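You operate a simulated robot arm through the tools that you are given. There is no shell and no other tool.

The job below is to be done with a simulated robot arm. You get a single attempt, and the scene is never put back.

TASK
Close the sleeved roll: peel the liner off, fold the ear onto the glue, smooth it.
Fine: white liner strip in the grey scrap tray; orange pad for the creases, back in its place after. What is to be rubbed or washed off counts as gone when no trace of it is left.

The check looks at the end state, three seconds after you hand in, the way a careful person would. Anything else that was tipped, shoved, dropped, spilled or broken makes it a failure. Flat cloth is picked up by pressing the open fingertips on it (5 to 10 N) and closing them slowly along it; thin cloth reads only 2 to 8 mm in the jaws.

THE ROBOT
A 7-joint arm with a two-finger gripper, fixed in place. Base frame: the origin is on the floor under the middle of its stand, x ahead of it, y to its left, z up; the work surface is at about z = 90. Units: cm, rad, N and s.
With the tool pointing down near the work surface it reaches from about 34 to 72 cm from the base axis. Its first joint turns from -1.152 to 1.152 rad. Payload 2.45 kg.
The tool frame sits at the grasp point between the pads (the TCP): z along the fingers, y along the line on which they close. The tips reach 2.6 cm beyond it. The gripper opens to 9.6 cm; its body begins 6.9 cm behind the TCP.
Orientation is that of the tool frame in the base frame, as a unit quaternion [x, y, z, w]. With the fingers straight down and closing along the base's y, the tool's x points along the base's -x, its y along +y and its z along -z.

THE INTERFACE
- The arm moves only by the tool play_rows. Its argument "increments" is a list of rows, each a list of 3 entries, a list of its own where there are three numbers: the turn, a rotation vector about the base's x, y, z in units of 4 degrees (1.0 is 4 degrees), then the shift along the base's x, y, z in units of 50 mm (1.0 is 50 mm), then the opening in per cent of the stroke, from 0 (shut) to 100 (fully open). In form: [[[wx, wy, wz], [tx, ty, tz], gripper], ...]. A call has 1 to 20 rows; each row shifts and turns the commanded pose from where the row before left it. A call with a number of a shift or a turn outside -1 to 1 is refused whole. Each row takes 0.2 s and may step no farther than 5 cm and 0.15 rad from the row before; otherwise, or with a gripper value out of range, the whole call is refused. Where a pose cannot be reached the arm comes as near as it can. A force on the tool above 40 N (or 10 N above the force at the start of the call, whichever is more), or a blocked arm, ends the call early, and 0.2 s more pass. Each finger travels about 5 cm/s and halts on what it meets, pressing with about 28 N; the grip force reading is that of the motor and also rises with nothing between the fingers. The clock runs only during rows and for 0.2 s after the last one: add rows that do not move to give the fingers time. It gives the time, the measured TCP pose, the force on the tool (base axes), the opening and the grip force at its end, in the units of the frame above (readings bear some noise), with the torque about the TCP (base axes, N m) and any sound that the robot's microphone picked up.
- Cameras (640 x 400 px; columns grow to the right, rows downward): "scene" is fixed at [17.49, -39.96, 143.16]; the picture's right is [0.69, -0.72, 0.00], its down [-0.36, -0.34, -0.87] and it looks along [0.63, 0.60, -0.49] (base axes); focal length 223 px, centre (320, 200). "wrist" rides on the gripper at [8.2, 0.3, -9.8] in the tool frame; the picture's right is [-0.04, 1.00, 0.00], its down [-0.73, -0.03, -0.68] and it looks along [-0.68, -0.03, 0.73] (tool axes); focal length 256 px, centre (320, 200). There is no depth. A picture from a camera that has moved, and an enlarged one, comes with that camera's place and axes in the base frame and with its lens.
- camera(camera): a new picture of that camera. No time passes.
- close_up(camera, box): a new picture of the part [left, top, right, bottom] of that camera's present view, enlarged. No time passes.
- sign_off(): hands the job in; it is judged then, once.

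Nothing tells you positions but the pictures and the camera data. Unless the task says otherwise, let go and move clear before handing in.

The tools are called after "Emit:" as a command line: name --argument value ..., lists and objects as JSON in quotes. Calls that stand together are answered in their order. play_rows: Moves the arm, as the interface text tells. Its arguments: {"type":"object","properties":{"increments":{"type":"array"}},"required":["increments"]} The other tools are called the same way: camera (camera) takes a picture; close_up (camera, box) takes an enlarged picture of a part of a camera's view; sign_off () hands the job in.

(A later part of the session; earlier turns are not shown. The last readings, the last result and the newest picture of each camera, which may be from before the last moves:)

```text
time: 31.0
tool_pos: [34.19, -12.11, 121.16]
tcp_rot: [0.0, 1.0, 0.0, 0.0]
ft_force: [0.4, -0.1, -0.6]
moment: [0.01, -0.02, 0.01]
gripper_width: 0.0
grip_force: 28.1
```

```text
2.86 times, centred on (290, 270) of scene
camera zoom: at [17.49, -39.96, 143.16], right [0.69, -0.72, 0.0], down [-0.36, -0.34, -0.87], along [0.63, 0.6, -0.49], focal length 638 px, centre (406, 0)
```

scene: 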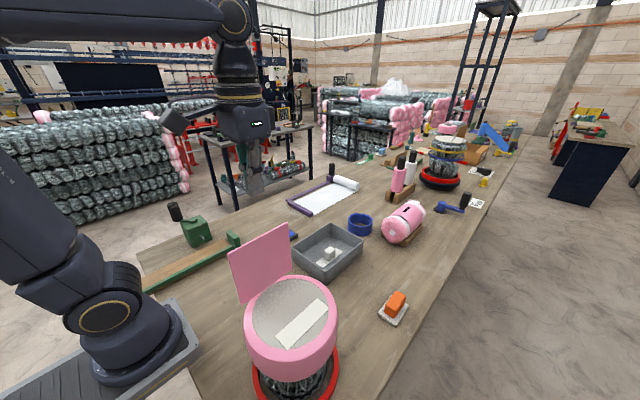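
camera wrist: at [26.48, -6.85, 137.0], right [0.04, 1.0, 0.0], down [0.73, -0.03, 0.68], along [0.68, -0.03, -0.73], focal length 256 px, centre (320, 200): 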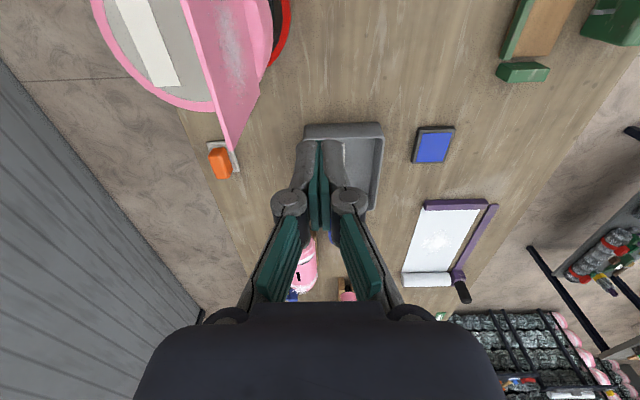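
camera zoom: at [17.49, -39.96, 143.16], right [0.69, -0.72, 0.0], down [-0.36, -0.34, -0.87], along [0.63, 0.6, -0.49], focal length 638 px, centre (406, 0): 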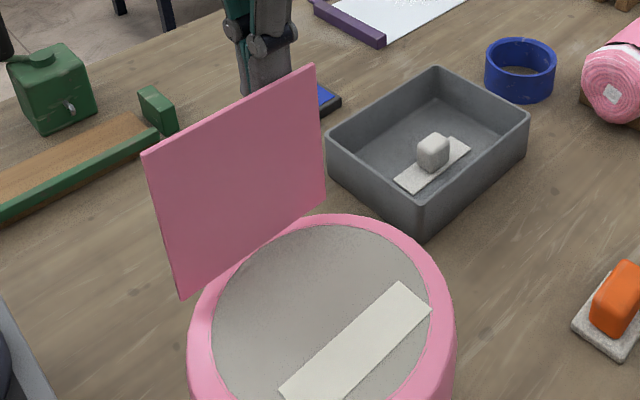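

Emit:
play_rows --increments '[[[0, 0, 0], [0, -0.15, 0], 0], [[0, 0, 0], [0, -0.15, -0.02], 0], [[0, 0, 0], [0, -0.15, -0.03], 0], [[0, 0, 0], [0, 0, 0], 0]]'

Emit:
close_up --camera "scene" --box '[220, 200, 360, 340]'

```text
time: 32.0
tool_pos: [34.12, -14.38, 120.94]
tcp_rot: [0.0, 1.0, 0.0, 0.001]
ft_force: [0.1, 0.4, 0.1]
moment: [0.01, -0.04, 0.01]
gripper_width: 0.0
grip_force: 27.8
```

```text
2.86 times, centred on (290, 270) of scene
camera zoom: at [17.49, -39.96, 143.16], right [0.69, -0.72, 0.0], down [-0.36, -0.34, -0.87], along [0.63, 0.6, -0.49], focal length 638 px, centre (406, 0)
```

zoom: 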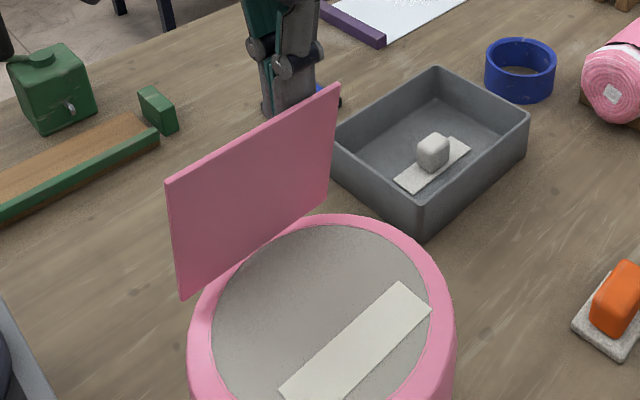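

Emit:
play_rows --increments '[[[0, 0, 0], [0, -0.14, -0.03], 0], [[0, 0, 0], [0, -0.14, -0.05], 0], [[0, 0, 0], [0, -0.14, -0.07], 0], [[0, 0, 0], [0, -0.14, -0.1], 0], [[0, 0, 0], [0, -0.12, -0.12], 0], [[0, 0, 0], [0, -0.12, -0.14], 0], [[0, 0, 0], [0, 0, 0], 0]]'

Emit:
close_up --camera "scene" --box '[220, 200, 360, 340]'

```text
time: 33.6
tool_pos: [34.27, -18.48, 118.4]
tcp_rot: [-0.001, 1.0, 0.0, -0.001]
ft_force: [0.6, -0.1, -0.2]
moment: [0.03, -0.01, -0.01]
gripper_width: 0.0
grip_force: 27.9
```

```text
2.86 times, centred on (290, 270) of scene
camera zoom: at [17.49, -39.96, 143.16], right [0.69, -0.72, 0.0], down [-0.36, -0.34, -0.87], along [0.63, 0.6, -0.49], focal length 638 px, centre (406, 0)
```

zoom: 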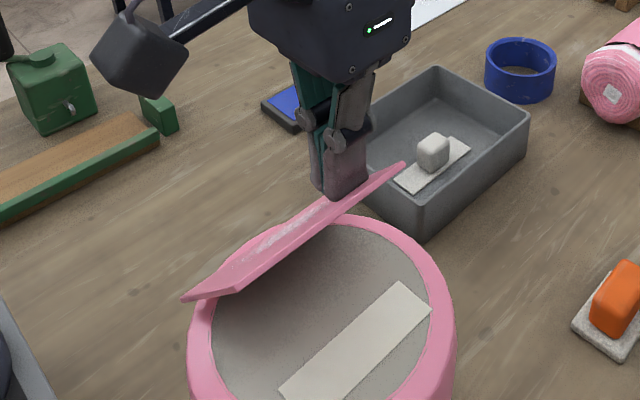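

Emit:
play_rows --increments '[[[0, 0, 0], [-0.03, -0.14, -0.13], 0], [[0, 0, 0], [-0.03, -0.14, -0.16], 0], [[0, 0, 0], [-0.05, -0.11, -0.18], 0], [[0, 0, 0], [-0.05, -0.08, -0.2], 0], [[0, 0, 0], [-0.05, -0.07, -0.2], 0], [[0, 0, 0], [0, 0, 0], 0]]'

Emit:
close_up --camera "scene" --box '[220, 200, 360, 340]'

```text
time: 35.0
tool_pos: [32.96, -21.11, 113.97]
tcp_rot: [0.0, 1.0, 0.0, 0.001]
ft_force: [1.2, 0.5, 0.9]
moment: [-0.03, 0.01, -0.01]
gripper_width: 0.01
grip_force: 28.0
```

```text
2.86 times, centred on (290, 270) of scene
camera zoom: at [17.49, -39.96, 143.16], right [0.69, -0.72, 0.0], down [-0.36, -0.34, -0.87], along [0.63, 0.6, -0.49], focal length 638 px, centre (406, 0)
```

zoom: 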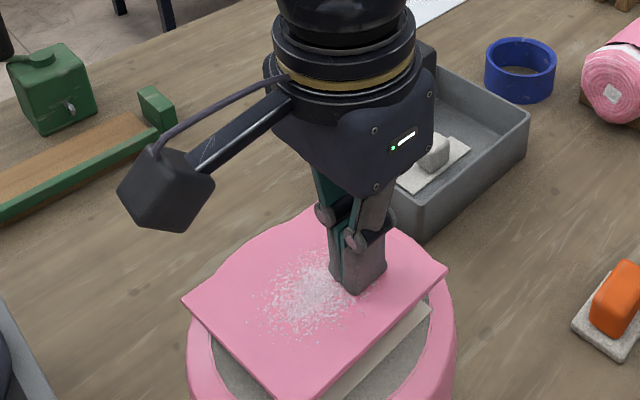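

Emit:
play_rows --increments '[[[0, 0, 0], [-0.05, -0.07, -0.1], 0], [[0, 0, 0], [-0.05, -0.07, -0.08], 0], [[0, 0, 0], [-0.05, -0.05, -0.06], 0], [[0, 0, 0], [-0.05, -0.05, -0.05], 0], [[0, 0, 0], [0, 0, 0], 0]]'

Emit:
close_up --camera "scene" --box '[220, 200, 360, 340]'

```text
time: 36.2
tool_pos: [32.02, -22.21, 112.57]
tcp_rot: [0.001, 1.0, 0.0, 0.0]
ft_force: [0.7, -0.3, 1.6]
moment: [0.01, -0.04, 0.01]
gripper_width: 0.0
grip_force: 28.4
```

```text
2.86 times, centred on (290, 270) of scene
camera zoom: at [17.49, -39.96, 143.16], right [0.69, -0.72, 0.0], down [-0.36, -0.34, -0.87], along [0.63, 0.6, -0.49], focal length 638 px, centre (406, 0)
```

zoom: 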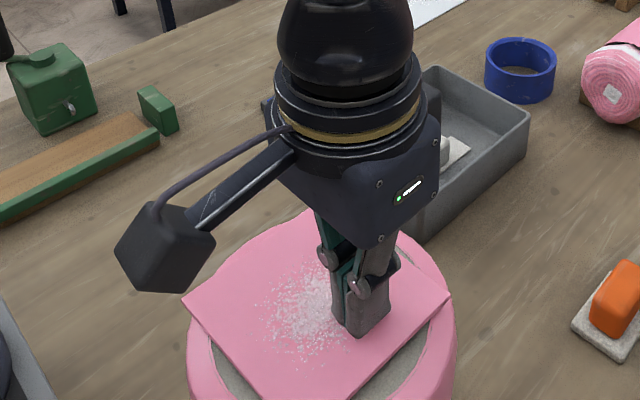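

Emit:
play_rows --increments '[[[0, 0, 0], [-0.05, -0.05, -0.03], 0], [[0, 0, 0], [-0.05, -0.05, -0.02], 0], [[0, 0, 0], [0, 0, -0.02], 0], [[0, 0, 0], [0, 0, 0], 0]]'

Emit:
play_rows --increments '[[[0, 0, 0], [0, 0, -0.02], 0], [[0, 0, 0], [0, 0, -0.02], 0], [[0, 0, 0], [0, 0, 0], 0]]'

Emit:
close_up --camera "scene" --box '[220, 200, 360, 340]'

```text
time: 37.2
tool_pos: [31.48, -22.86, 112.06]
tcp_rot: [0.001, 1.0, 0.0, -0.001]
ft_force: [-0.4, 0.1, 1.6]
moment: [-0.02, 0.0, -0.03]
gripper_width: 0.0
grip_force: 27.9
```

```text
time: 38.0
tool_pos: [31.43, -22.82, 111.97]
tcp_rot: [0.0, 1.0, -0.001, 0.0]
ft_force: [-2.6, -4.4, 10.4]
moment: [-0.08, 0.05, -0.01]
gripper_width: 0.62
grip_force: 28.1
```

```text
2.86 times, centred on (290, 270) of scene
camera zoom: at [17.47, -39.97, 143.16], right [0.69, -0.72, 0.0], down [-0.36, -0.34, -0.87], along [0.63, 0.6, -0.49], focal length 638 px, centre (406, 0)
```

zoom: 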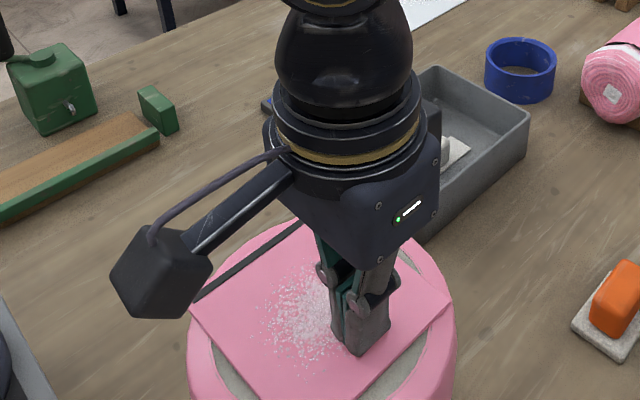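

The force jumped to about 10 N and the fingers spread slightly; I see a dark line near the hinge. I'll lift off and inspect before doing more.

Emit:
play_rows --increments '[[[0, 0, 0], [0, 0, 0.06], 0], [[0, 0, 0], [0, 0, 0.2], 0], [[0, 0, 0], [0, 0, 0.4], 0], [[0, 0, 0], [0, 0, 0], 0]]'

Emit:
close_up --camera "scene" --box '[220, 220, 360, 360]'

Emit:
camera --camera "wrist"

```text
time: 39.0
tool_pos: [31.68, -22.72, 115.29]
tcp_rot: [-0.001, 1.0, 0.0, 0.0]
ft_force: [0.2, -0.1, -0.2]
moment: [0.01, 0.0, 0.0]
gripper_width: 0.0
grip_force: 28.5
```

```text
2.86 times, centred on (290, 290) of scene
camera zoom: at [17.49, -39.96, 143.16], right [0.69, -0.72, 0.0], down [-0.36, -0.34, -0.87], along [0.63, 0.6, -0.49], focal length 638 px, centre (406, -57)
```

zoom: 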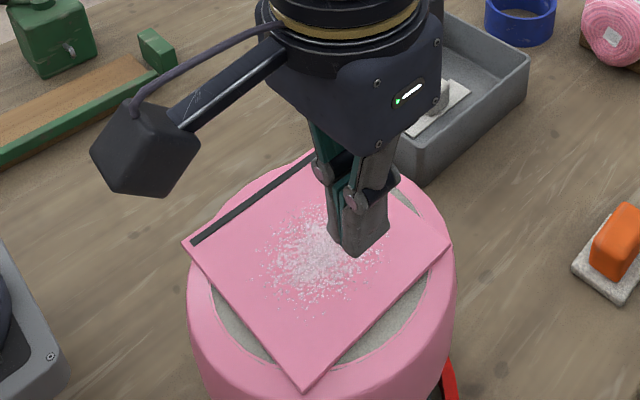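

```text
taken
camera wrist: at [23.31, -22.38, 125.1], right [0.04, 1.0, 0.0], down [0.73, -0.03, 0.68], along [0.68, -0.03, -0.73], focal length 256 px, centre (320, 200)
```

wrist: 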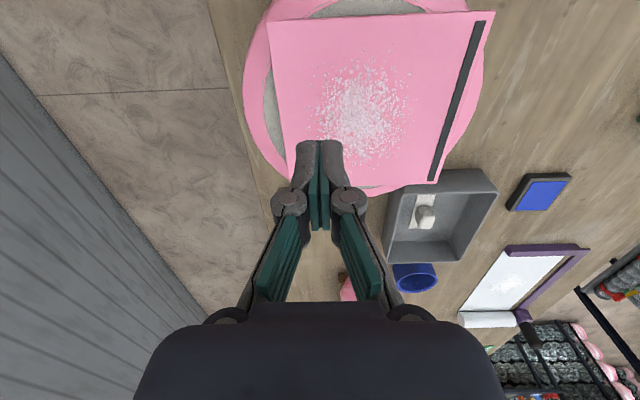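

Emit:
close_up --camera "wrist" --box '[240, 0, 500, 200]'

Emit:
close_up --camera "wrist" --box '[400, 0, 500, 100]'

Emit:
close_up --camera "scene" --box '[255, 260, 345, 340]'

```text
2.00 times, centred on (370, 100) of wrist
camera zoom: at [23.31, -22.38, 125.1], right [0.04, 1.0, 0.0], down [0.73, -0.03, 0.68], along [0.68, -0.03, -0.73], focal length 512 px, centre (220, 400)
```

zoom: 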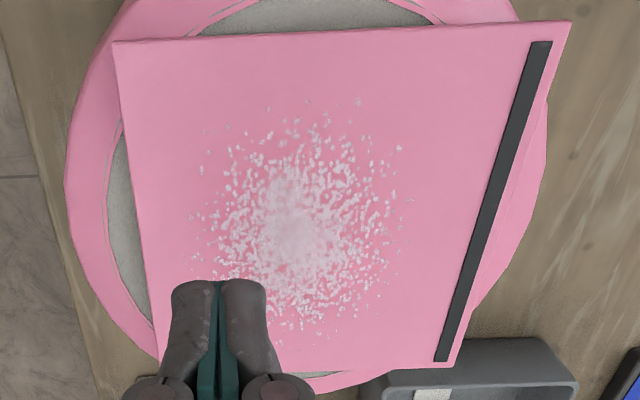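

```text
4.00 times, centred on (450, 50) of wrist
camera zoom: at [23.31, -22.38, 125.1], right [0.04, 1.0, 0.0], down [0.73, -0.03, 0.68], along [0.68, -0.03, -0.73], focal length 1024 px, centre (-200, 800)
```

zoom: 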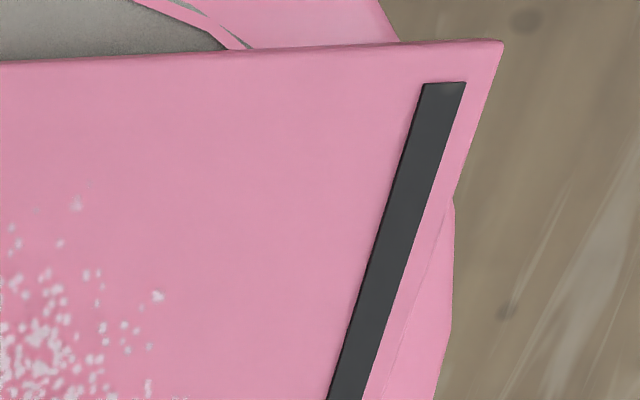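

```text
5.00 times, centred on (300, 300) of scene
camera zoom: at [17.49, -39.96, 143.16], right [0.69, -0.72, 0.0], down [-0.36, -0.34, -0.87], along [0.63, 0.6, -0.49], focal length 1117 px, centre (420, -300)
```

zoom: 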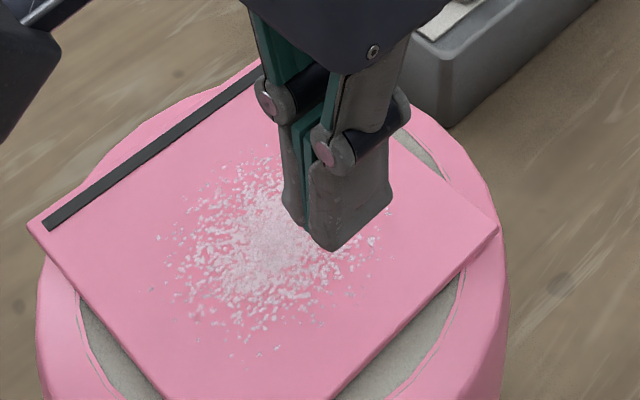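

The ear lies flat on the roll with a dark strip now visible along its hinge edge, and the speckled creases centre near [30.5, -20.2] on top. Next I'll go over to the orange pad near [56, -29] and look at it closely.

Emit:
play_rows --increments '[[[0, 0, 0], [0, 0, 0.6], 0], [[0, 0, 0], [0.3, 0, 0.6], 20], [[0, 0, 0], [0.8, -0.2, 0], 40], [[0, 0, 0], [0.8, -0.2, 0], 55], [[0, 0, 0], [0.8, -0.2, 0], 55], [[0, 0, 0], [0.8, -0.2, -0.2], 55], [[0, 0, 0], [0.8, -0.2, -0.4], 55], [[0, 0, 0], [0.5, -0.2, -0.6], 55], [[0, 0, 0], [0, 0, -0.8], 55], [[0, 0, 0], [0, 0, 0], 55]]'

Emit:
camera --camera "wrist"

Emit:
close_up --camera "scene" --box '[220, 220, 360, 360]'

Emit:
close_up --camera "scene" --box '[350, 240, 450, 330]'

```text
time: 41.2
tool_pos: [55.59, -28.59, 111.27]
tcp_rot: [0.0, 1.0, 0.0, 0.0]
ft_force: [0.2, 0.7, -0.1]
moment: [-0.03, 0.02, 0.01]
gripper_width: 5.26
grip_force: 0.0
```

```text
taken
camera wrist: at [47.25, -28.41, 121.11], right [0.04, 1.0, 0.0], down [0.73, -0.03, 0.68], along [0.68, -0.03, -0.73], focal length 256 px, centre (320, 200)
```

wrist: 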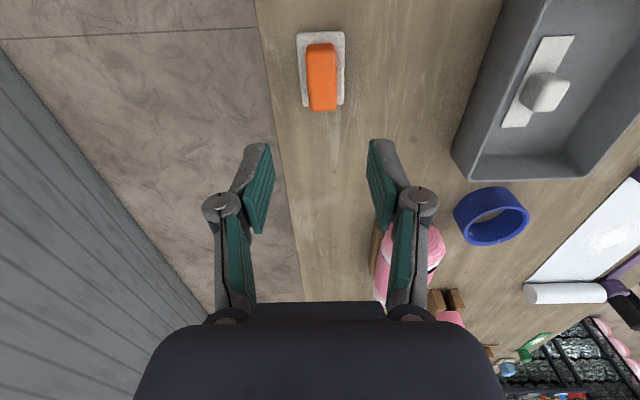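

```text
2.86 times, centred on (290, 290) of scene
camera zoom: at [17.49, -39.96, 143.16], right [0.69, -0.72, 0.0], down [-0.36, -0.34, -0.87], along [0.63, 0.6, -0.49], focal length 638 px, centre (406, -57)
```

zoom: 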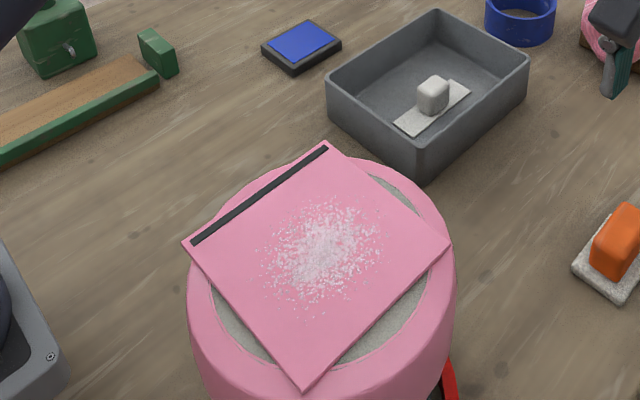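

```text
4.44 times, centred on (400, 285) of scene
camera zoom: at [17.49, -39.96, 143.16], right [0.69, -0.72, 0.0], down [-0.36, -0.34, -0.87], along [0.63, 0.6, -0.49], focal length 993 px, centre (-36, -178)
```

zoom: 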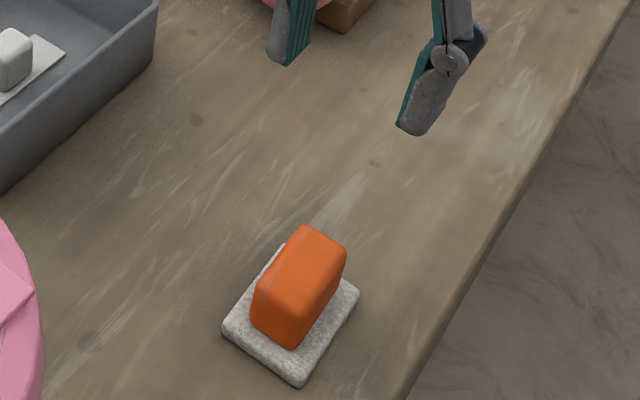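

Emit:
close_up --camera "wrist" --box '[270, 15, 380, 125]'

```text
3.64 times, centred on (325, 70) of wrist
camera zoom: at [47.25, -28.41, 121.11], right [0.04, 1.0, 0.0], down [0.73, -0.03, 0.68], along [0.68, -0.03, -0.73], focal length 931 px, centre (302, 673)
```

zoom: 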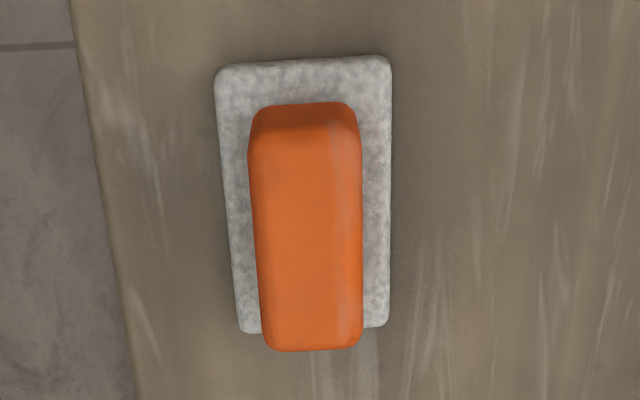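

The pad sits centred on its dish at about [56.15, -28.7], roughly 3 cm wide in y with its top near z 94.7. I'll descend over it and check before closing.

Emit:
play_rows --increments '[[[0, 0, 0], [0.11, -0.02, -0.8], 55], [[0, 0, 0], [0, 0, -0.8], 55], [[0, 0, 0], [0, 0, -0.8], 55], [[0, 0, 0], [0, 0, -0.5], 55], [[0, 0, 0], [0, 0, -0.2], 55], [[0, 0, 0], [0, 0, 0], 55]]'

Emit:
close_up --camera "wrist" --box '[220, 20, 420, 260]'

Emit:
close_up --camera "scene" --box '[350, 260, 450, 340]'

```text
time: 42.6
tool_pos: [56.05, -28.81, 95.83]
tcp_rot: [0.0, 1.0, 0.001, 0.0]
ft_force: [0.3, 0.7, 0.2]
moment: [0.03, -0.01, 0.01]
gripper_width: 5.28
grip_force: 0.1
```

```text
1.67 times, centred on (320, 140) of wrist
camera zoom: at [47.68, -28.53, 105.65], right [0.04, 1.0, 0.0], down [0.73, -0.03, 0.68], along [0.68, -0.03, -0.73], focal length 427 px, centre (320, 300)
```

zoom: 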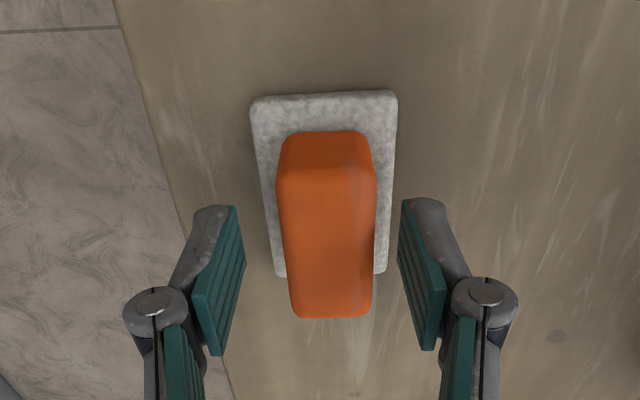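

```text
5.00 times, centred on (400, 300) of scene
camera zoom: at [17.49, -39.96, 143.16], right [0.69, -0.72, 0.0], down [-0.36, -0.34, -0.87], along [0.63, 0.6, -0.49], focal length 1117 px, centre (-80, -300)
```

zoom: 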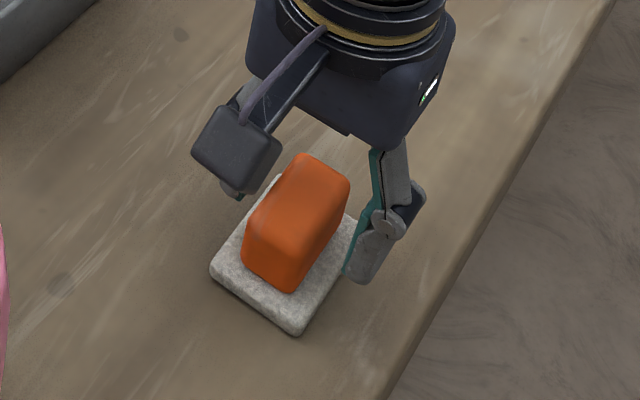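

Emit:
play_rows --increments '[[[0, 0, 0], [0, 0.03, -0.06], 55], [[0, 0, 0], [0, 0, -0.06], 50], [[0, 0, 0], [0, 0, 0], 42], [[0, 0, 0], [0, 0, 0], 36], [[0, 0, 0], [0, 0, 0], 30], [[0, 0, 0], [0, 0, 0], 20], [[0, 0, 0], [0, 0, 0], 10], [[0, 0, 0], [0, 0, 0], 0], [[0, 0, 0], [0, 0, 0], 0]]'

Emit:
close_up --camera "scene" --box '[350, 260, 450, 340]'

```text
time: 44.6
tool_pos: [56.14, -28.61, 95.31]
tcp_rot: [0.001, 1.0, 0.0, 0.0]
ft_force: [0.6, 2.4, 1.5]
moment: [0.05, 0.02, 0.04]
gripper_width: 2.92
grip_force: 28.0
```

```text
5.00 times, centred on (400, 300) of scene
camera zoom: at [17.49, -39.95, 143.16], right [0.69, -0.72, 0.0], down [-0.36, -0.34, -0.87], along [0.63, 0.6, -0.49], focal length 1117 px, centre (-80, -300)
```

zoom: 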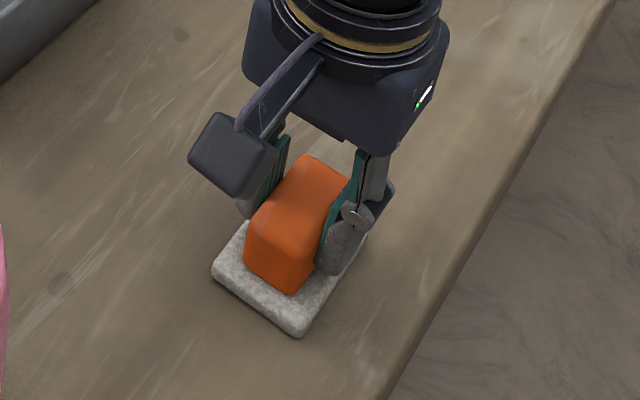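

Gripped at 2.92 cm with the tool at [56.14, -28.61, 95.31], which I'll use for the return. Now lifting it and checking the dish stays put.

Emit:
play_rows --increments '[[[0, 0, 0], [0, 0, 0.1], 0], [[0, 0, 0], [0, 0, 0.2], 0], [[0, 0, 0], [0, 0, 0.3], 0], [[0, 0, 0], [0, 0, 0.4], 0], [[0, 0, 0], [0, 0, 0], 0]]'

Emit:
close_up --camera "scene" --box '[350, 240, 450, 340]'

Emit:
close_up --camera "wrist" --box '[220, 0, 420, 240]'

```text
time: 45.8
tool_pos: [56.11, -28.55, 100.37]
tcp_rot: [0.0, 1.0, 0.0, -0.001]
ft_force: [-0.7, 0.2, -1.0]
moment: [0.0, 0.02, -0.03]
gripper_width: 2.95
grip_force: 28.0
```

```text
4.00 times, centred on (400, 290) of scene
camera zoom: at [17.49, -39.96, 143.16], right [0.69, -0.72, 0.0], down [-0.36, -0.34, -0.87], along [0.63, 0.6, -0.49], focal length 894 px, centre (0, -160)
```

zoom: 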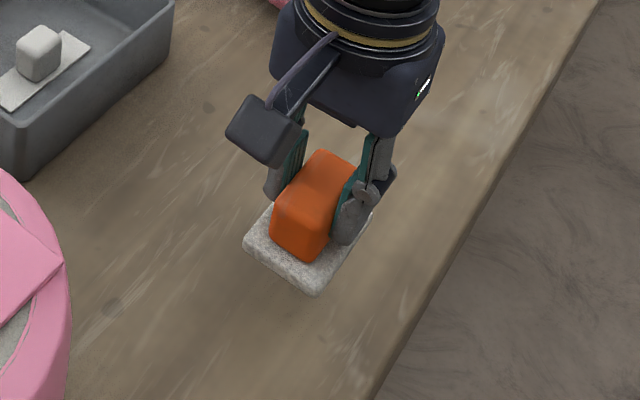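

```text
1.67 times, centred on (320, 120) of wrist
camera zoom: at [47.77, -28.3, 110.06], right [0.04, 1.0, 0.0], down [0.73, -0.03, 0.68], along [0.68, -0.03, -0.73], focal length 427 px, centre (320, 333)
```

zoom: 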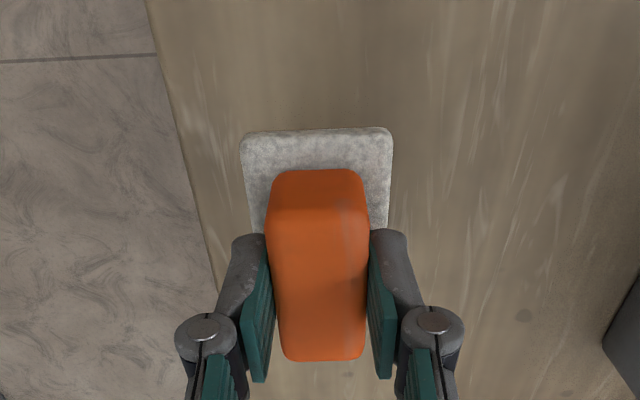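

The grey felt base came up with the orange block, so it is the pad's sole (bottom 5.3 cm below the tool point) and its place is on the bench at [56.14, -28.61]. I'll carry it above the ear's creases.

Emit:
play_rows --increments '[[[0, 0, 0], [0, 0, 0.8], 0], [[0, 0, 0], [0, 0, 0.8], 0], [[0, 0, 0], [0, 0, 0.9], 0], [[0, 0, 0], [0, 0, 0.9], 0], [[0, 0, 0], [0, 0, 0.8], 0], [[0, 0, 0], [-0.7, 0.24, 0], 0], [[0, 0, 0], [-0.73, 0.24, 0], 0], [[0, 0, 0], [-0.73, 0.24, 0], 0], [[0, 0, 0], [-0.73, 0.24, 0], 0], [[0, 0, 0], [-0.73, 0.24, 0], 0], [[0, 0, 0], [-0.73, 0.24, 0], 0], [[0, 0, 0], [-0.73, 0.24, 0], 0], [[0, 0, 0], [0, 0, -0.6], 0], [[0, 0, 0], [0, 0, 0], 0]]'

Emit:
close_up --camera "scene" --box '[220, 220, 360, 360]'

Emit:
camera --camera "wrist"

```text
time: 48.8
tool_pos: [30.67, -20.16, 118.32]
tcp_rot: [-0.001, 1.0, 0.001, -0.002]
ft_force: [0.0, -1.3, -0.7]
moment: [-0.02, 0.0, 0.01]
gripper_width: 2.9
grip_force: 27.9
```

```text
2.86 times, centred on (290, 290) of scene
camera zoom: at [17.49, -39.96, 143.16], right [0.69, -0.72, 0.0], down [-0.36, -0.34, -0.87], along [0.63, 0.6, -0.49], focal length 638 px, centre (406, -57)
```

zoom: 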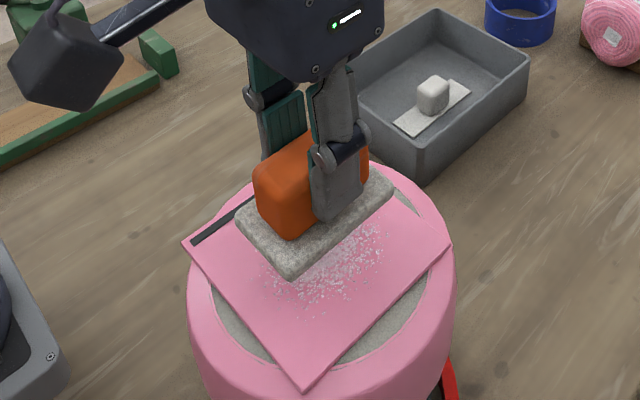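

```text
taken
camera wrist: at [22.38, -19.84, 128.05], right [0.04, 1.0, 0.0], down [0.73, -0.03, 0.68], along [0.68, -0.03, -0.73], focal length 256 px, centre (320, 200)
```

wrist: 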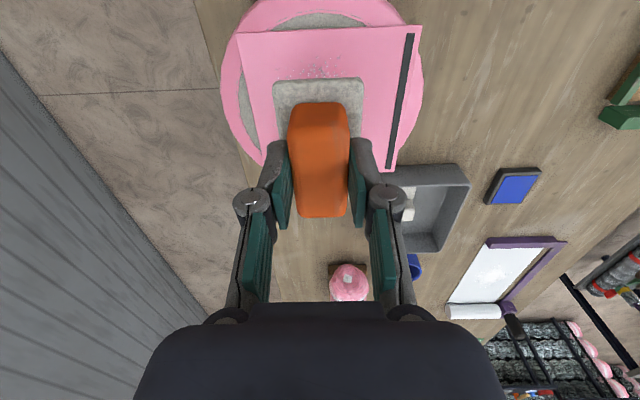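

Emit:
play_rows --increments '[[[0, 0, 0], [0, 0, -0.3], 0], [[0, 0, 0], [0, 0, -0.2], 0], [[0, 0, 0], [0, 0, -0.1], 0], [[0, 0, 0], [0, 0, -0.03], 0], [[0, 0, 0], [0, 0, 0], 0]]'

Emit:
play_rows --increments '[[[0, 0, 0], [0, 0, -0.03], 0], [[0, 0, 0], [0, 0, -0.02], 0], [[0, 0, 0], [0, 0, 0], 0]]'

```text
time: 50.0
tool_pos: [30.68, -20.22, 114.95]
tcp_rot: [-0.001, 1.0, 0.0, -0.001]
ft_force: [0.0, -0.9, -0.6]
moment: [0.01, 0.0, 0.0]
gripper_width: 2.9
grip_force: 28.5
```

```text
time: 50.8
tool_pos: [30.79, -20.26, 114.68]
tcp_rot: [-0.001, 1.0, 0.001, -0.001]
ft_force: [0.0, -1.2, -1.0]
moment: [0.0, 0.0, -0.01]
gripper_width: 2.91
grip_force: 27.9
```

Emit:
play_rows --increments '[[[0, 0, 0], [0, 0, -0.02], 0], [[0, 0, 0], [0, 0, -0.02], 0], [[0, 0, 0], [0, 0, 0], 0]]'

Emit:
close_up --camera "scene" --box '[250, 260, 350, 340]'

```text
time: 51.6
tool_pos: [30.58, -20.37, 114.64]
tcp_rot: [0.001, 1.0, -0.002, 0.001]
ft_force: [-6.3, -3.0, 25.3]
moment: [0.27, 0.29, 0.03]
gripper_width: 2.93
grip_force: 27.8
```

```text
5.00 times, centred on (300, 300) of scene
camera zoom: at [17.44, -39.95, 143.17], right [0.69, -0.72, 0.0], down [-0.36, -0.34, -0.87], along [0.63, 0.6, -0.49], focal length 1117 px, centre (420, -300)
```

zoom: 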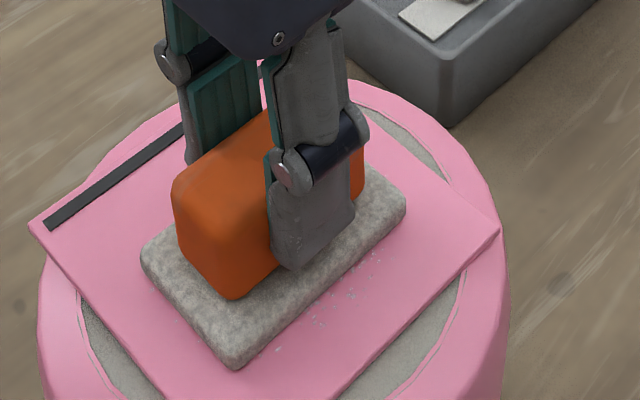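

Contact is stiff (25 N), so I'll back off slightly to a gentle pressure before rubbing.

Emit:
play_rows --increments '[[[0, 0, 0], [0, 0, 0.012], 0], [[0, 0, 0], [0, 0, 0], 0]]'

```text
time: 52.2
tool_pos: [30.7, -20.37, 114.68]
tcp_rot: [0.0, 1.0, 0.0, 0.001]
ft_force: [-2.4, -5.0, 22.0]
moment: [-0.07, 0.0, -0.01]
gripper_width: 2.9
grip_force: 28.4
```

Emit:
play_rows --increments '[[[0, 0, 0], [0, 0, 0.012], 0], [[0, 0, 0], [0, 0, 0], 0]]'

```text
time: 52.8
tool_pos: [30.72, -20.29, 114.74]
tcp_rot: [0.0, 1.0, 0.001, 0.001]
ft_force: [2.6, -7.0, 9.9]
moment: [-0.46, -0.29, -0.06]
gripper_width: 2.93
grip_force: 27.9
```

Emit:
play_rows --increments '[[[0, 0, 0], [0.1, 0, 0], 0], [[0, 0, 0], [0.1, 0, 0], 0], [[0, 0, 0], [-0.1, 0, 0], 0], [[0, 0, 0], [-0.1, 0, 0], 0], [[0, 0, 0], [-0.1, 0, 0], 0], [[0, 0, 0], [-0.1, 0, 0], 0], [[0, 0, 0], [0.1, 0, 0], 0], [[0, 0, 0], [0.1, 0, 0], 0]]'

Emit:
close_up --camera "scene" --box '[250, 260, 350, 340]'

```text
time: 54.6
tool_pos: [30.66, -20.34, 114.54]
tcp_rot: [0.0, 1.0, -0.001, -0.001]
ft_force: [-4.8, -0.3, 4.1]
moment: [-0.01, 0.01, -0.03]
gripper_width: 2.92
grip_force: 27.9
```

```text
5.00 times, centred on (300, 300) of scene
camera zoom: at [17.46, -39.96, 143.16], right [0.69, -0.72, 0.0], down [-0.36, -0.34, -0.87], along [0.63, 0.6, -0.49], focal length 1117 px, centre (420, -300)
```

zoom: 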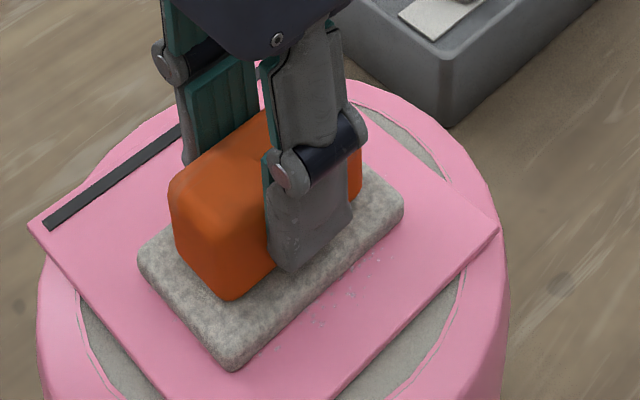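

Emit:
play_rows --increments '[[[0, 0, 0], [0, -0.1, 0], 0], [[0, 0, 0], [0, -0.1, 0], 0], [[0, 0, 0], [0, -0.1, 0], 0], [[0, 0, 0], [0, -0.1, 0], 0], [[0, 0, 0], [0.1, 0, 0], 0], [[0, 0, 0], [0.1, 0, 0], 0], [[0, 0, 0], [0, 0.1, 0], 0], [[0, 0, 0], [0, 0.1, 0], 0], [[0, 0, 0], [0, 0.1, 0], 0], [[0, 0, 0], [0, 0.1, 0], 0], [[0, 0, 0], [0, 0.1, 0], 0], [[0, 0, 0], [0, 0.1, 0], 0], [[0, 0, 0], [0, 0.1, 0], 0], [[0, 0, 0], [0, 0.1, 0], 0]]'

Emit:
close_up --camera "scene" --box '[250, 260, 350, 340]'

```text
time: 57.6
tool_pos: [31.59, -18.38, 114.65]
tcp_rot: [-0.001, 1.0, -0.001, 0.0]
ft_force: [-0.6, -6.4, 7.6]
moment: [-0.21, 0.1, 0.02]
gripper_width: 2.93
grip_force: 28.4
```

```text
5.00 times, centred on (300, 300) of scene
camera zoom: at [17.48, -39.98, 143.15], right [0.69, -0.72, 0.0], down [-0.36, -0.34, -0.87], along [0.63, 0.6, -0.49], focal length 1117 px, centre (420, -300)
```

zoom: 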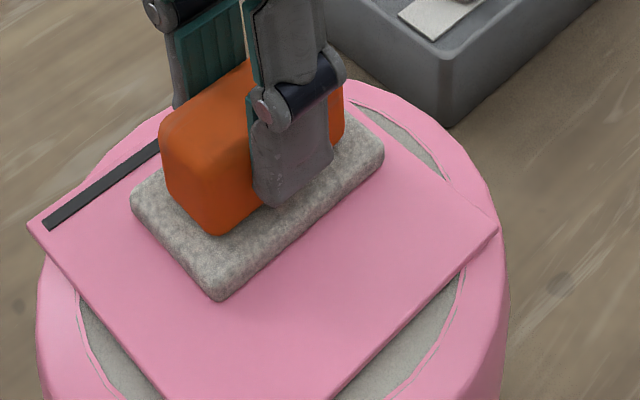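

Emit:
play_rows --increments '[[[0, 0, 0], [0.1, 0, 0], 0], [[0, 0, 0], [0.1, 0.04, 0], 0], [[0, 0, 0], [-0.1, 0.04, 0], 0], [[0, 0, 0], [-0.1, 0, 0], 0], [[0, 0, 0], [-0.1, 0, 0], 0], [[0, 0, 0], [-0.1, 0, 0], 0], [[0, 0, 0], [-0.1, 0, 0], 0], [[0, 0, 0], [-0.1, 0, 0], 0], [[0, 0, 0], [-0.1, 0, 0], 0], [[0, 0, 0], [0, -0.1, 0], 0], [[0, 0, 0], [0, -0.1, 0], 0], [[0, 0, 0], [0, -0.1, 0], 0], [[0, 0, 0], [0, -0.1, 0], 0], [[0, 0, 0], [0, -0.1, 0], 0], [[0, 0, 0], [0, -0.1, 0], 0], [[0, 0, 0], [0, -0.1, 0], 0], [[0, 0, 0], [0, -0.1, 0], 0]]'

Emit:
close_up --camera "scene" --box '[250, 260, 350, 340]'

Emit:
camera --camera "wrist"

```text
time: 61.2
tool_pos: [29.19, -21.98, 114.6]
tcp_rot: [0.0, 1.0, 0.001, 0.0]
ft_force: [-0.1, 3.8, 4.9]
moment: [0.12, 0.14, -0.05]
gripper_width: 2.92
grip_force: 27.9
```

```text
5.00 times, centred on (300, 300) of scene
camera zoom: at [17.48, -39.94, 143.16], right [0.69, -0.72, 0.0], down [-0.36, -0.34, -0.87], along [0.63, 0.6, -0.49], focal length 1117 px, centre (420, -300)
```

zoom: 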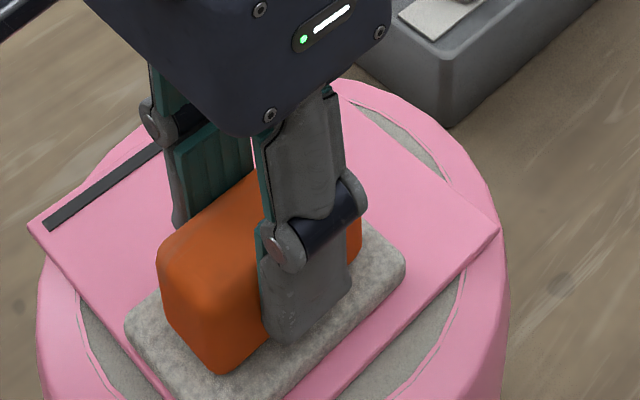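

```text
taken
camera wrist: at [20.83, -21.61, 124.5], right [0.04, 1.0, 0.0], down [0.73, -0.03, 0.68], along [0.68, -0.03, -0.74], focal length 256 px, centre (320, 200)
```

wrist: 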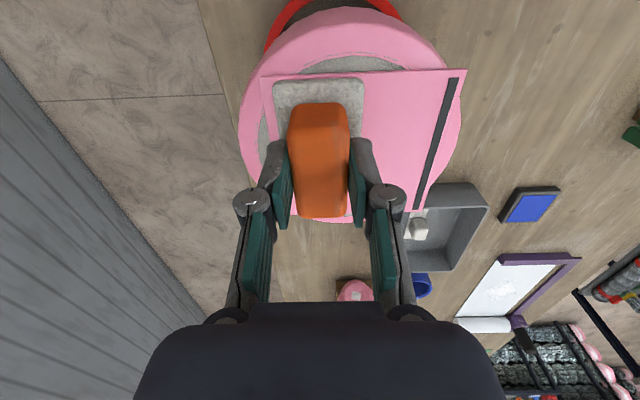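

Emit:
play_rows --increments '[[[0, 0, 0], [0.1, 0, 0], 0], [[0, 0, 0], [0.1, -0.05, 0], 0], [[0, 0, 0], [0.1, 0, 0], 0], [[0, 0, 0], [0.1, 0, 0], 0], [[0, 0, 0], [0.1, 0, 0], 0], [[0, 0, 0], [0.1, 0, 0], 0], [[0, 0, 0], [0.1, 0, 0], 0], [[0, 0, 0], [0, 0.1, 0], 0], [[0, 0, 0], [0, 0.1, 0], 0], [[0, 0, 0], [0, 0.1, 0], 0], [[0, 0, 0], [0, 0.1, 0], 0], [[0, 0, 0], [-0.1, 0, 0], 0], [[0, 0, 0], [-0.1, 0, 0], 0], [[0, 0, 0], [-0.1, 0, 0], 0], [[0, 0, 0], [-0.1, 0, 0], 0], [[0, 0, 0], [0, 0, 0.1], 0], [[0, 0, 0], [0, 0, 0.5], 0], [[0, 0, 0], [0, 0, 1], 0], [[0, 0, 0], [0, 0, 0], 0]]'

Emit:
close_up --camera "scene" --box '[250, 260, 350, 340]'

Emit:
camera --camera "wrist"

```text
time: 65.2
tool_pos: [30.63, -20.07, 122.72]
tcp_rot: [-0.001, 1.0, 0.0, -0.001]
ft_force: [-0.4, -0.1, -1.5]
moment: [0.03, 0.0, 0.03]
gripper_width: 2.94
grip_force: 28.0
```

```text
5.00 times, centred on (300, 300) of scene
camera zoom: at [17.49, -39.96, 143.16], right [0.69, -0.72, 0.0], down [-0.36, -0.34, -0.87], along [0.63, 0.6, -0.49], focal length 1117 px, centre (420, -300)
```

zoom: 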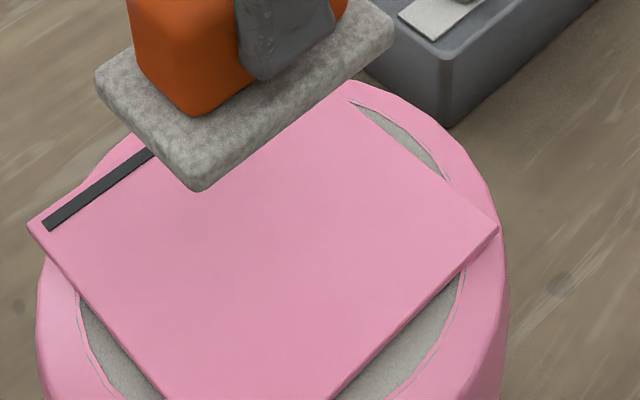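

```text
taken
camera wrist: at [22.24, -19.82, 132.49], right [0.04, 1.0, 0.0], down [0.73, -0.03, 0.68], along [0.68, -0.03, -0.74], focal length 256 px, centre (320, 200)
```

wrist: 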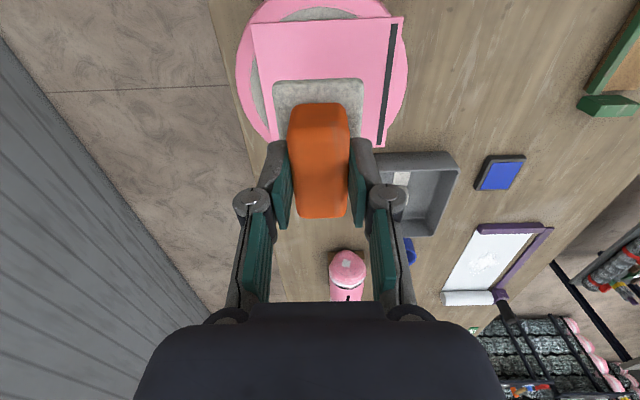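

The visible part of the ear is clean. I'll swing the pad aside (still held) to inspect the whole ear.

Emit:
play_rows --increments '[[[0, 0, 0], [0.5, 0, 0.3], 0], [[0, 0, 0], [0.8, -0.2, 0], 0], [[0, 0, 0], [0.8, -0.2, 0], 0], [[0, 0, 0], [0.8, -0.2, 0], 0], [[0, 0, 0], [0.5, -0.2, 0], 0], [[0, 0, 0], [0, 0, 0], 0]]'

Emit:
close_up --camera "scene" --box '[240, 260, 350, 340]'

Emit:
camera --camera "scene"

```text
time: 66.6
tool_pos: [47.78, -24.12, 124.15]
tcp_rot: [0.0, 1.0, 0.0, -0.001]
ft_force: [-0.2, 0.4, -0.2]
moment: [-0.04, -0.01, -0.03]
gripper_width: 2.9
grip_force: 28.0
```

```text
5.00 times, centred on (295, 300) of scene
camera zoom: at [17.49, -39.96, 143.16], right [0.69, -0.72, 0.0], down [-0.36, -0.34, -0.87], along [0.63, 0.6, -0.49], focal length 1117 px, centre (445, -300)
```

zoom: 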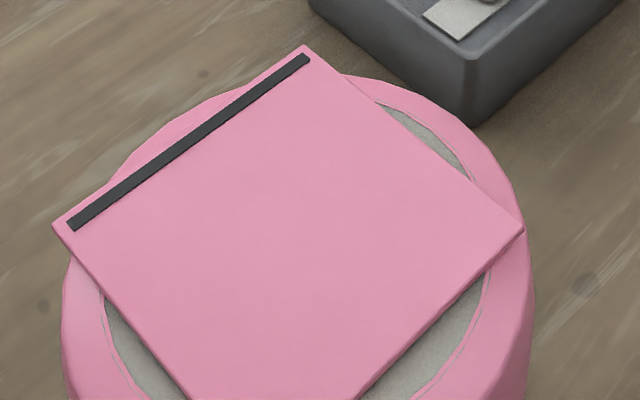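

```text
taken
```

scene: 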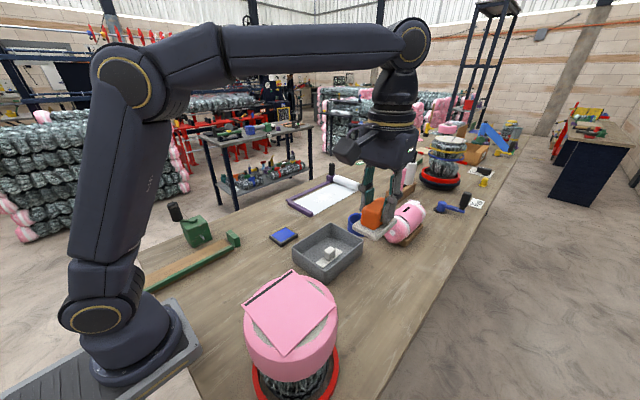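

Emit:
close_up --camera "scene" --box '[240, 262, 310, 312]'

Emit:
close_up --camera "scene" --box '[280, 295, 350, 345]'

Emit:
close_up --camera "scene" --box '[240, 300, 340, 400]'

Emit:
close_up --camera "scene" --box '[330, 180, 430, 250]'

```text
8.00 times, centred on (275, 287) of scene
camera zoom: at [17.49, -39.96, 143.16], right [0.69, -0.72, 0.0], down [-0.36, -0.34, -0.87], along [0.63, 0.6, -0.49], focal length 1788 px, centre (680, -496)
```

zoom: 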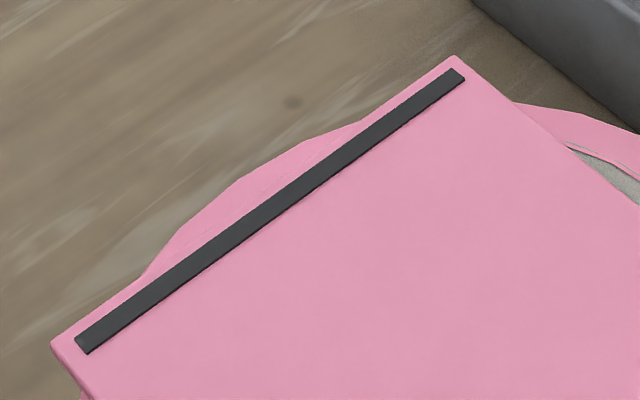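

```text
8.00 times, centred on (315, 320) of scene
camera zoom: at [17.49, -39.96, 143.16], right [0.69, -0.72, 0.0], down [-0.36, -0.34, -0.87], along [0.63, 0.6, -0.49], focal length 1788 px, centre (360, -760)
```

zoom: 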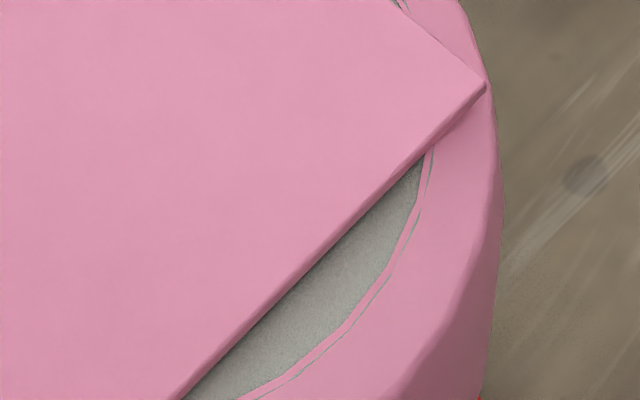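

```text
4.00 times, centred on (290, 350) of scene
camera zoom: at [17.49, -39.96, 143.16], right [0.69, -0.72, 0.0], down [-0.36, -0.34, -0.87], along [0.63, 0.6, -0.49], focal length 894 px, centre (440, -400)
```

zoom: 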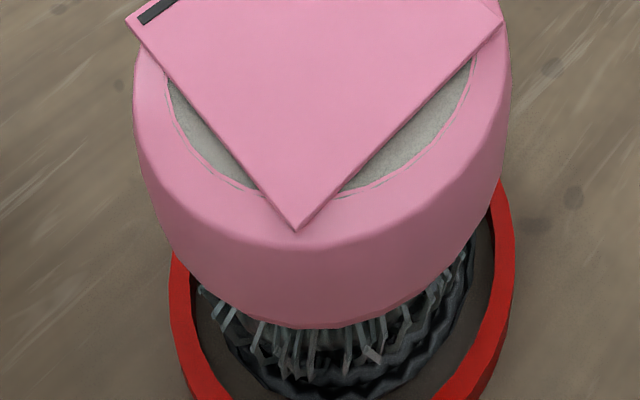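

```text
5.71 times, centred on (380, 215) of scene
camera zoom: at [17.49, -39.96, 143.16], right [0.69, -0.72, 0.0], down [-0.36, -0.34, -0.87], along [0.63, 0.6, -0.49], focal length 1277 px, centre (-23, 114)
```

zoom: 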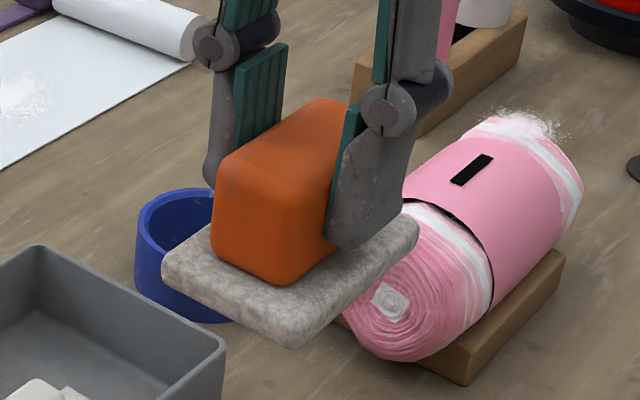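

The creases are completely gone and only a thin, solid dark strip along the hinge edge remains, which appeared when the ear stuck. I'll make one light pass with the pad over that hinge side to see whether it is a mark that rubs off, before returning the pad.

Emit:
play_rows --increments '[[[0, 0, 0], [-0.68, 0.3, 0], 0], [[0, 0, 0], [-0.68, 0.3, 0], 0], [[0, 0, 0], [-0.68, 0.3, 0], 0], [[0, 0, 0], [-0.68, 0.3, 0], 0], [[0, 0, 0], [-0.68, 0.3, 0], 0], [[0, 0, 0], [0, 0, -0.7], 0], [[0, 0, 0], [0, 0, -0.7], 0], [[0, 0, 0], [0, 0, -0.3], 0], [[0, 0, 0], [0, 0, -0.1], 0], [[0, 0, 0], [0, 0, 0], 0]]'

Emit:
play_rows --increments '[[[0, 0, 0], [0, 0, -0.02], 0], [[0, 0, 0], [0, 0, 0], 0]]'

Emit:
close_up --camera "scene" --box '[250, 260, 350, 340]'

```text
time: 68.8
tool_pos: [30.65, -16.62, 115.17]
tcp_rot: [-0.001, 1.0, 0.0, -0.001]
ft_force: [-0.4, 0.5, -1.1]
moment: [0.01, -0.03, -0.04]
gripper_width: 2.92
grip_force: 27.4
```

```text
time: 69.4
tool_pos: [30.66, -16.67, 115.07]
tcp_rot: [0.001, 1.0, 0.0, 0.0]
ft_force: [0.1, -0.3, -0.5]
moment: [0.01, -0.02, -0.01]
gripper_width: 2.91
grip_force: 28.2
```

```text
5.00 times, centred on (300, 300) of scene
camera zoom: at [17.49, -39.96, 143.16], right [0.69, -0.72, 0.0], down [-0.36, -0.34, -0.87], along [0.63, 0.6, -0.49], focal length 1117 px, centre (420, -300)
```

zoom: 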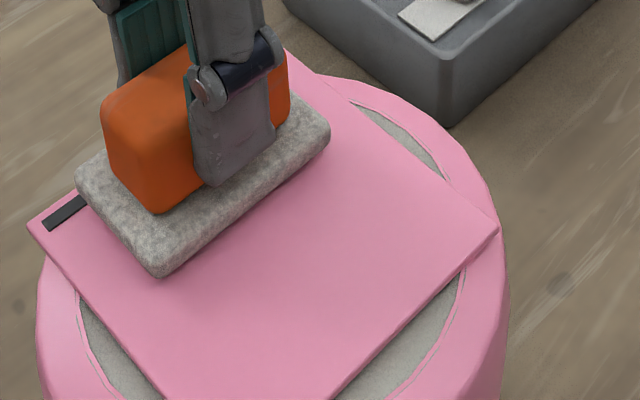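

Emit:
play_rows --increments '[[[0, 0, 0], [0, 0, -0.03], 0], [[0, 0, 0], [0, 0, 0], 0]]'

Emit:
play_rows --increments '[[[0, 0, 0], [0, 0, -0.025], 0], [[0, 0, 0], [0, 0, 0], 0]]'

```text
time: 70.0
tool_pos: [30.82, -16.61, 114.97]
tcp_rot: [-0.001, 1.0, 0.0, 0.0]
ft_force: [0.1, 0.1, -0.7]
moment: [0.04, -0.01, 0.0]
gripper_width: 2.92
grip_force: 28.6
```

```text
time: 70.6
tool_pos: [30.66, -16.67, 114.76]
tcp_rot: [0.0, 1.0, 0.0, -0.001]
ft_force: [0.0, 0.7, -0.7]
moment: [0.04, -0.01, -0.03]
gripper_width: 2.92
grip_force: 28.4
```

Emit:
play_rows --increments '[[[0, 0, 0], [0, 0, -0.02], 0], [[0, 0, 0], [0, 0, 0], 0]]'

```text
time: 71.2
tool_pos: [30.7, -16.58, 114.67]
tcp_rot: [0.0, 1.0, 0.0, -0.002]
ft_force: [-0.1, -0.3, -1.1]
moment: [0.03, 0.03, -0.02]
gripper_width: 2.91
grip_force: 28.0
```

Emit:
play_rows --increments '[[[0, 0, 0], [0, 0, -0.015], 0], [[0, 0, 0], [0, 0, 0], 0]]'

```text
time: 71.8
tool_pos: [30.69, -16.64, 114.67]
tcp_rot: [0.0, 1.0, -0.001, 0.0]
ft_force: [-0.4, 0.4, 1.0]
moment: [0.02, -0.06, 0.02]
gripper_width: 2.93
grip_force: 28.0
```

Emit:
play_rows --increments '[[[0, 0, 0], [0, 0, -0.006], 0], [[0, 0, 0], [0.06, 0, 0], 0], [[0, 0, 0], [0.06, 0, 0], 0], [[0, 0, 0], [-0.06, 0, 0], 0], [[0, 0, 0], [-0.06, 0, 0], 0], [[0, 0, 0], [-0.06, 0, 0], 0], [[0, 0, 0], [-0.06, 0, 0], 0], [[0, 0, 0], [0.06, 0, 0], 0], [[0, 0, 0], [0.06, 0, 0], 0]]'

Emit:
close_up --camera "scene" --box '[250, 260, 350, 340]'

```text
time: 73.8
tool_pos: [30.33, -16.7, 114.58]
tcp_rot: [0.001, 1.0, 0.0, -0.004]
ft_force: [-24.4, -2.3, 28.6]
moment: [-0.08, 0.4, -0.03]
gripper_width: 2.9
grip_force: 27.9
```

```text
5.00 times, centred on (300, 300) of scene
camera zoom: at [17.37, -39.95, 143.17], right [0.69, -0.72, 0.0], down [-0.36, -0.34, -0.87], along [0.63, 0.6, -0.49], focal length 1117 px, centre (420, -300)
```

zoom: 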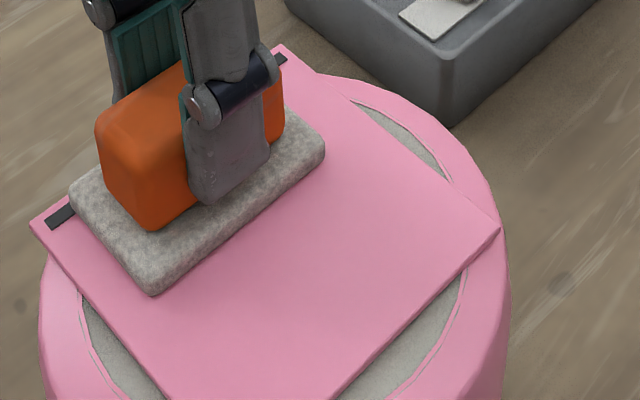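

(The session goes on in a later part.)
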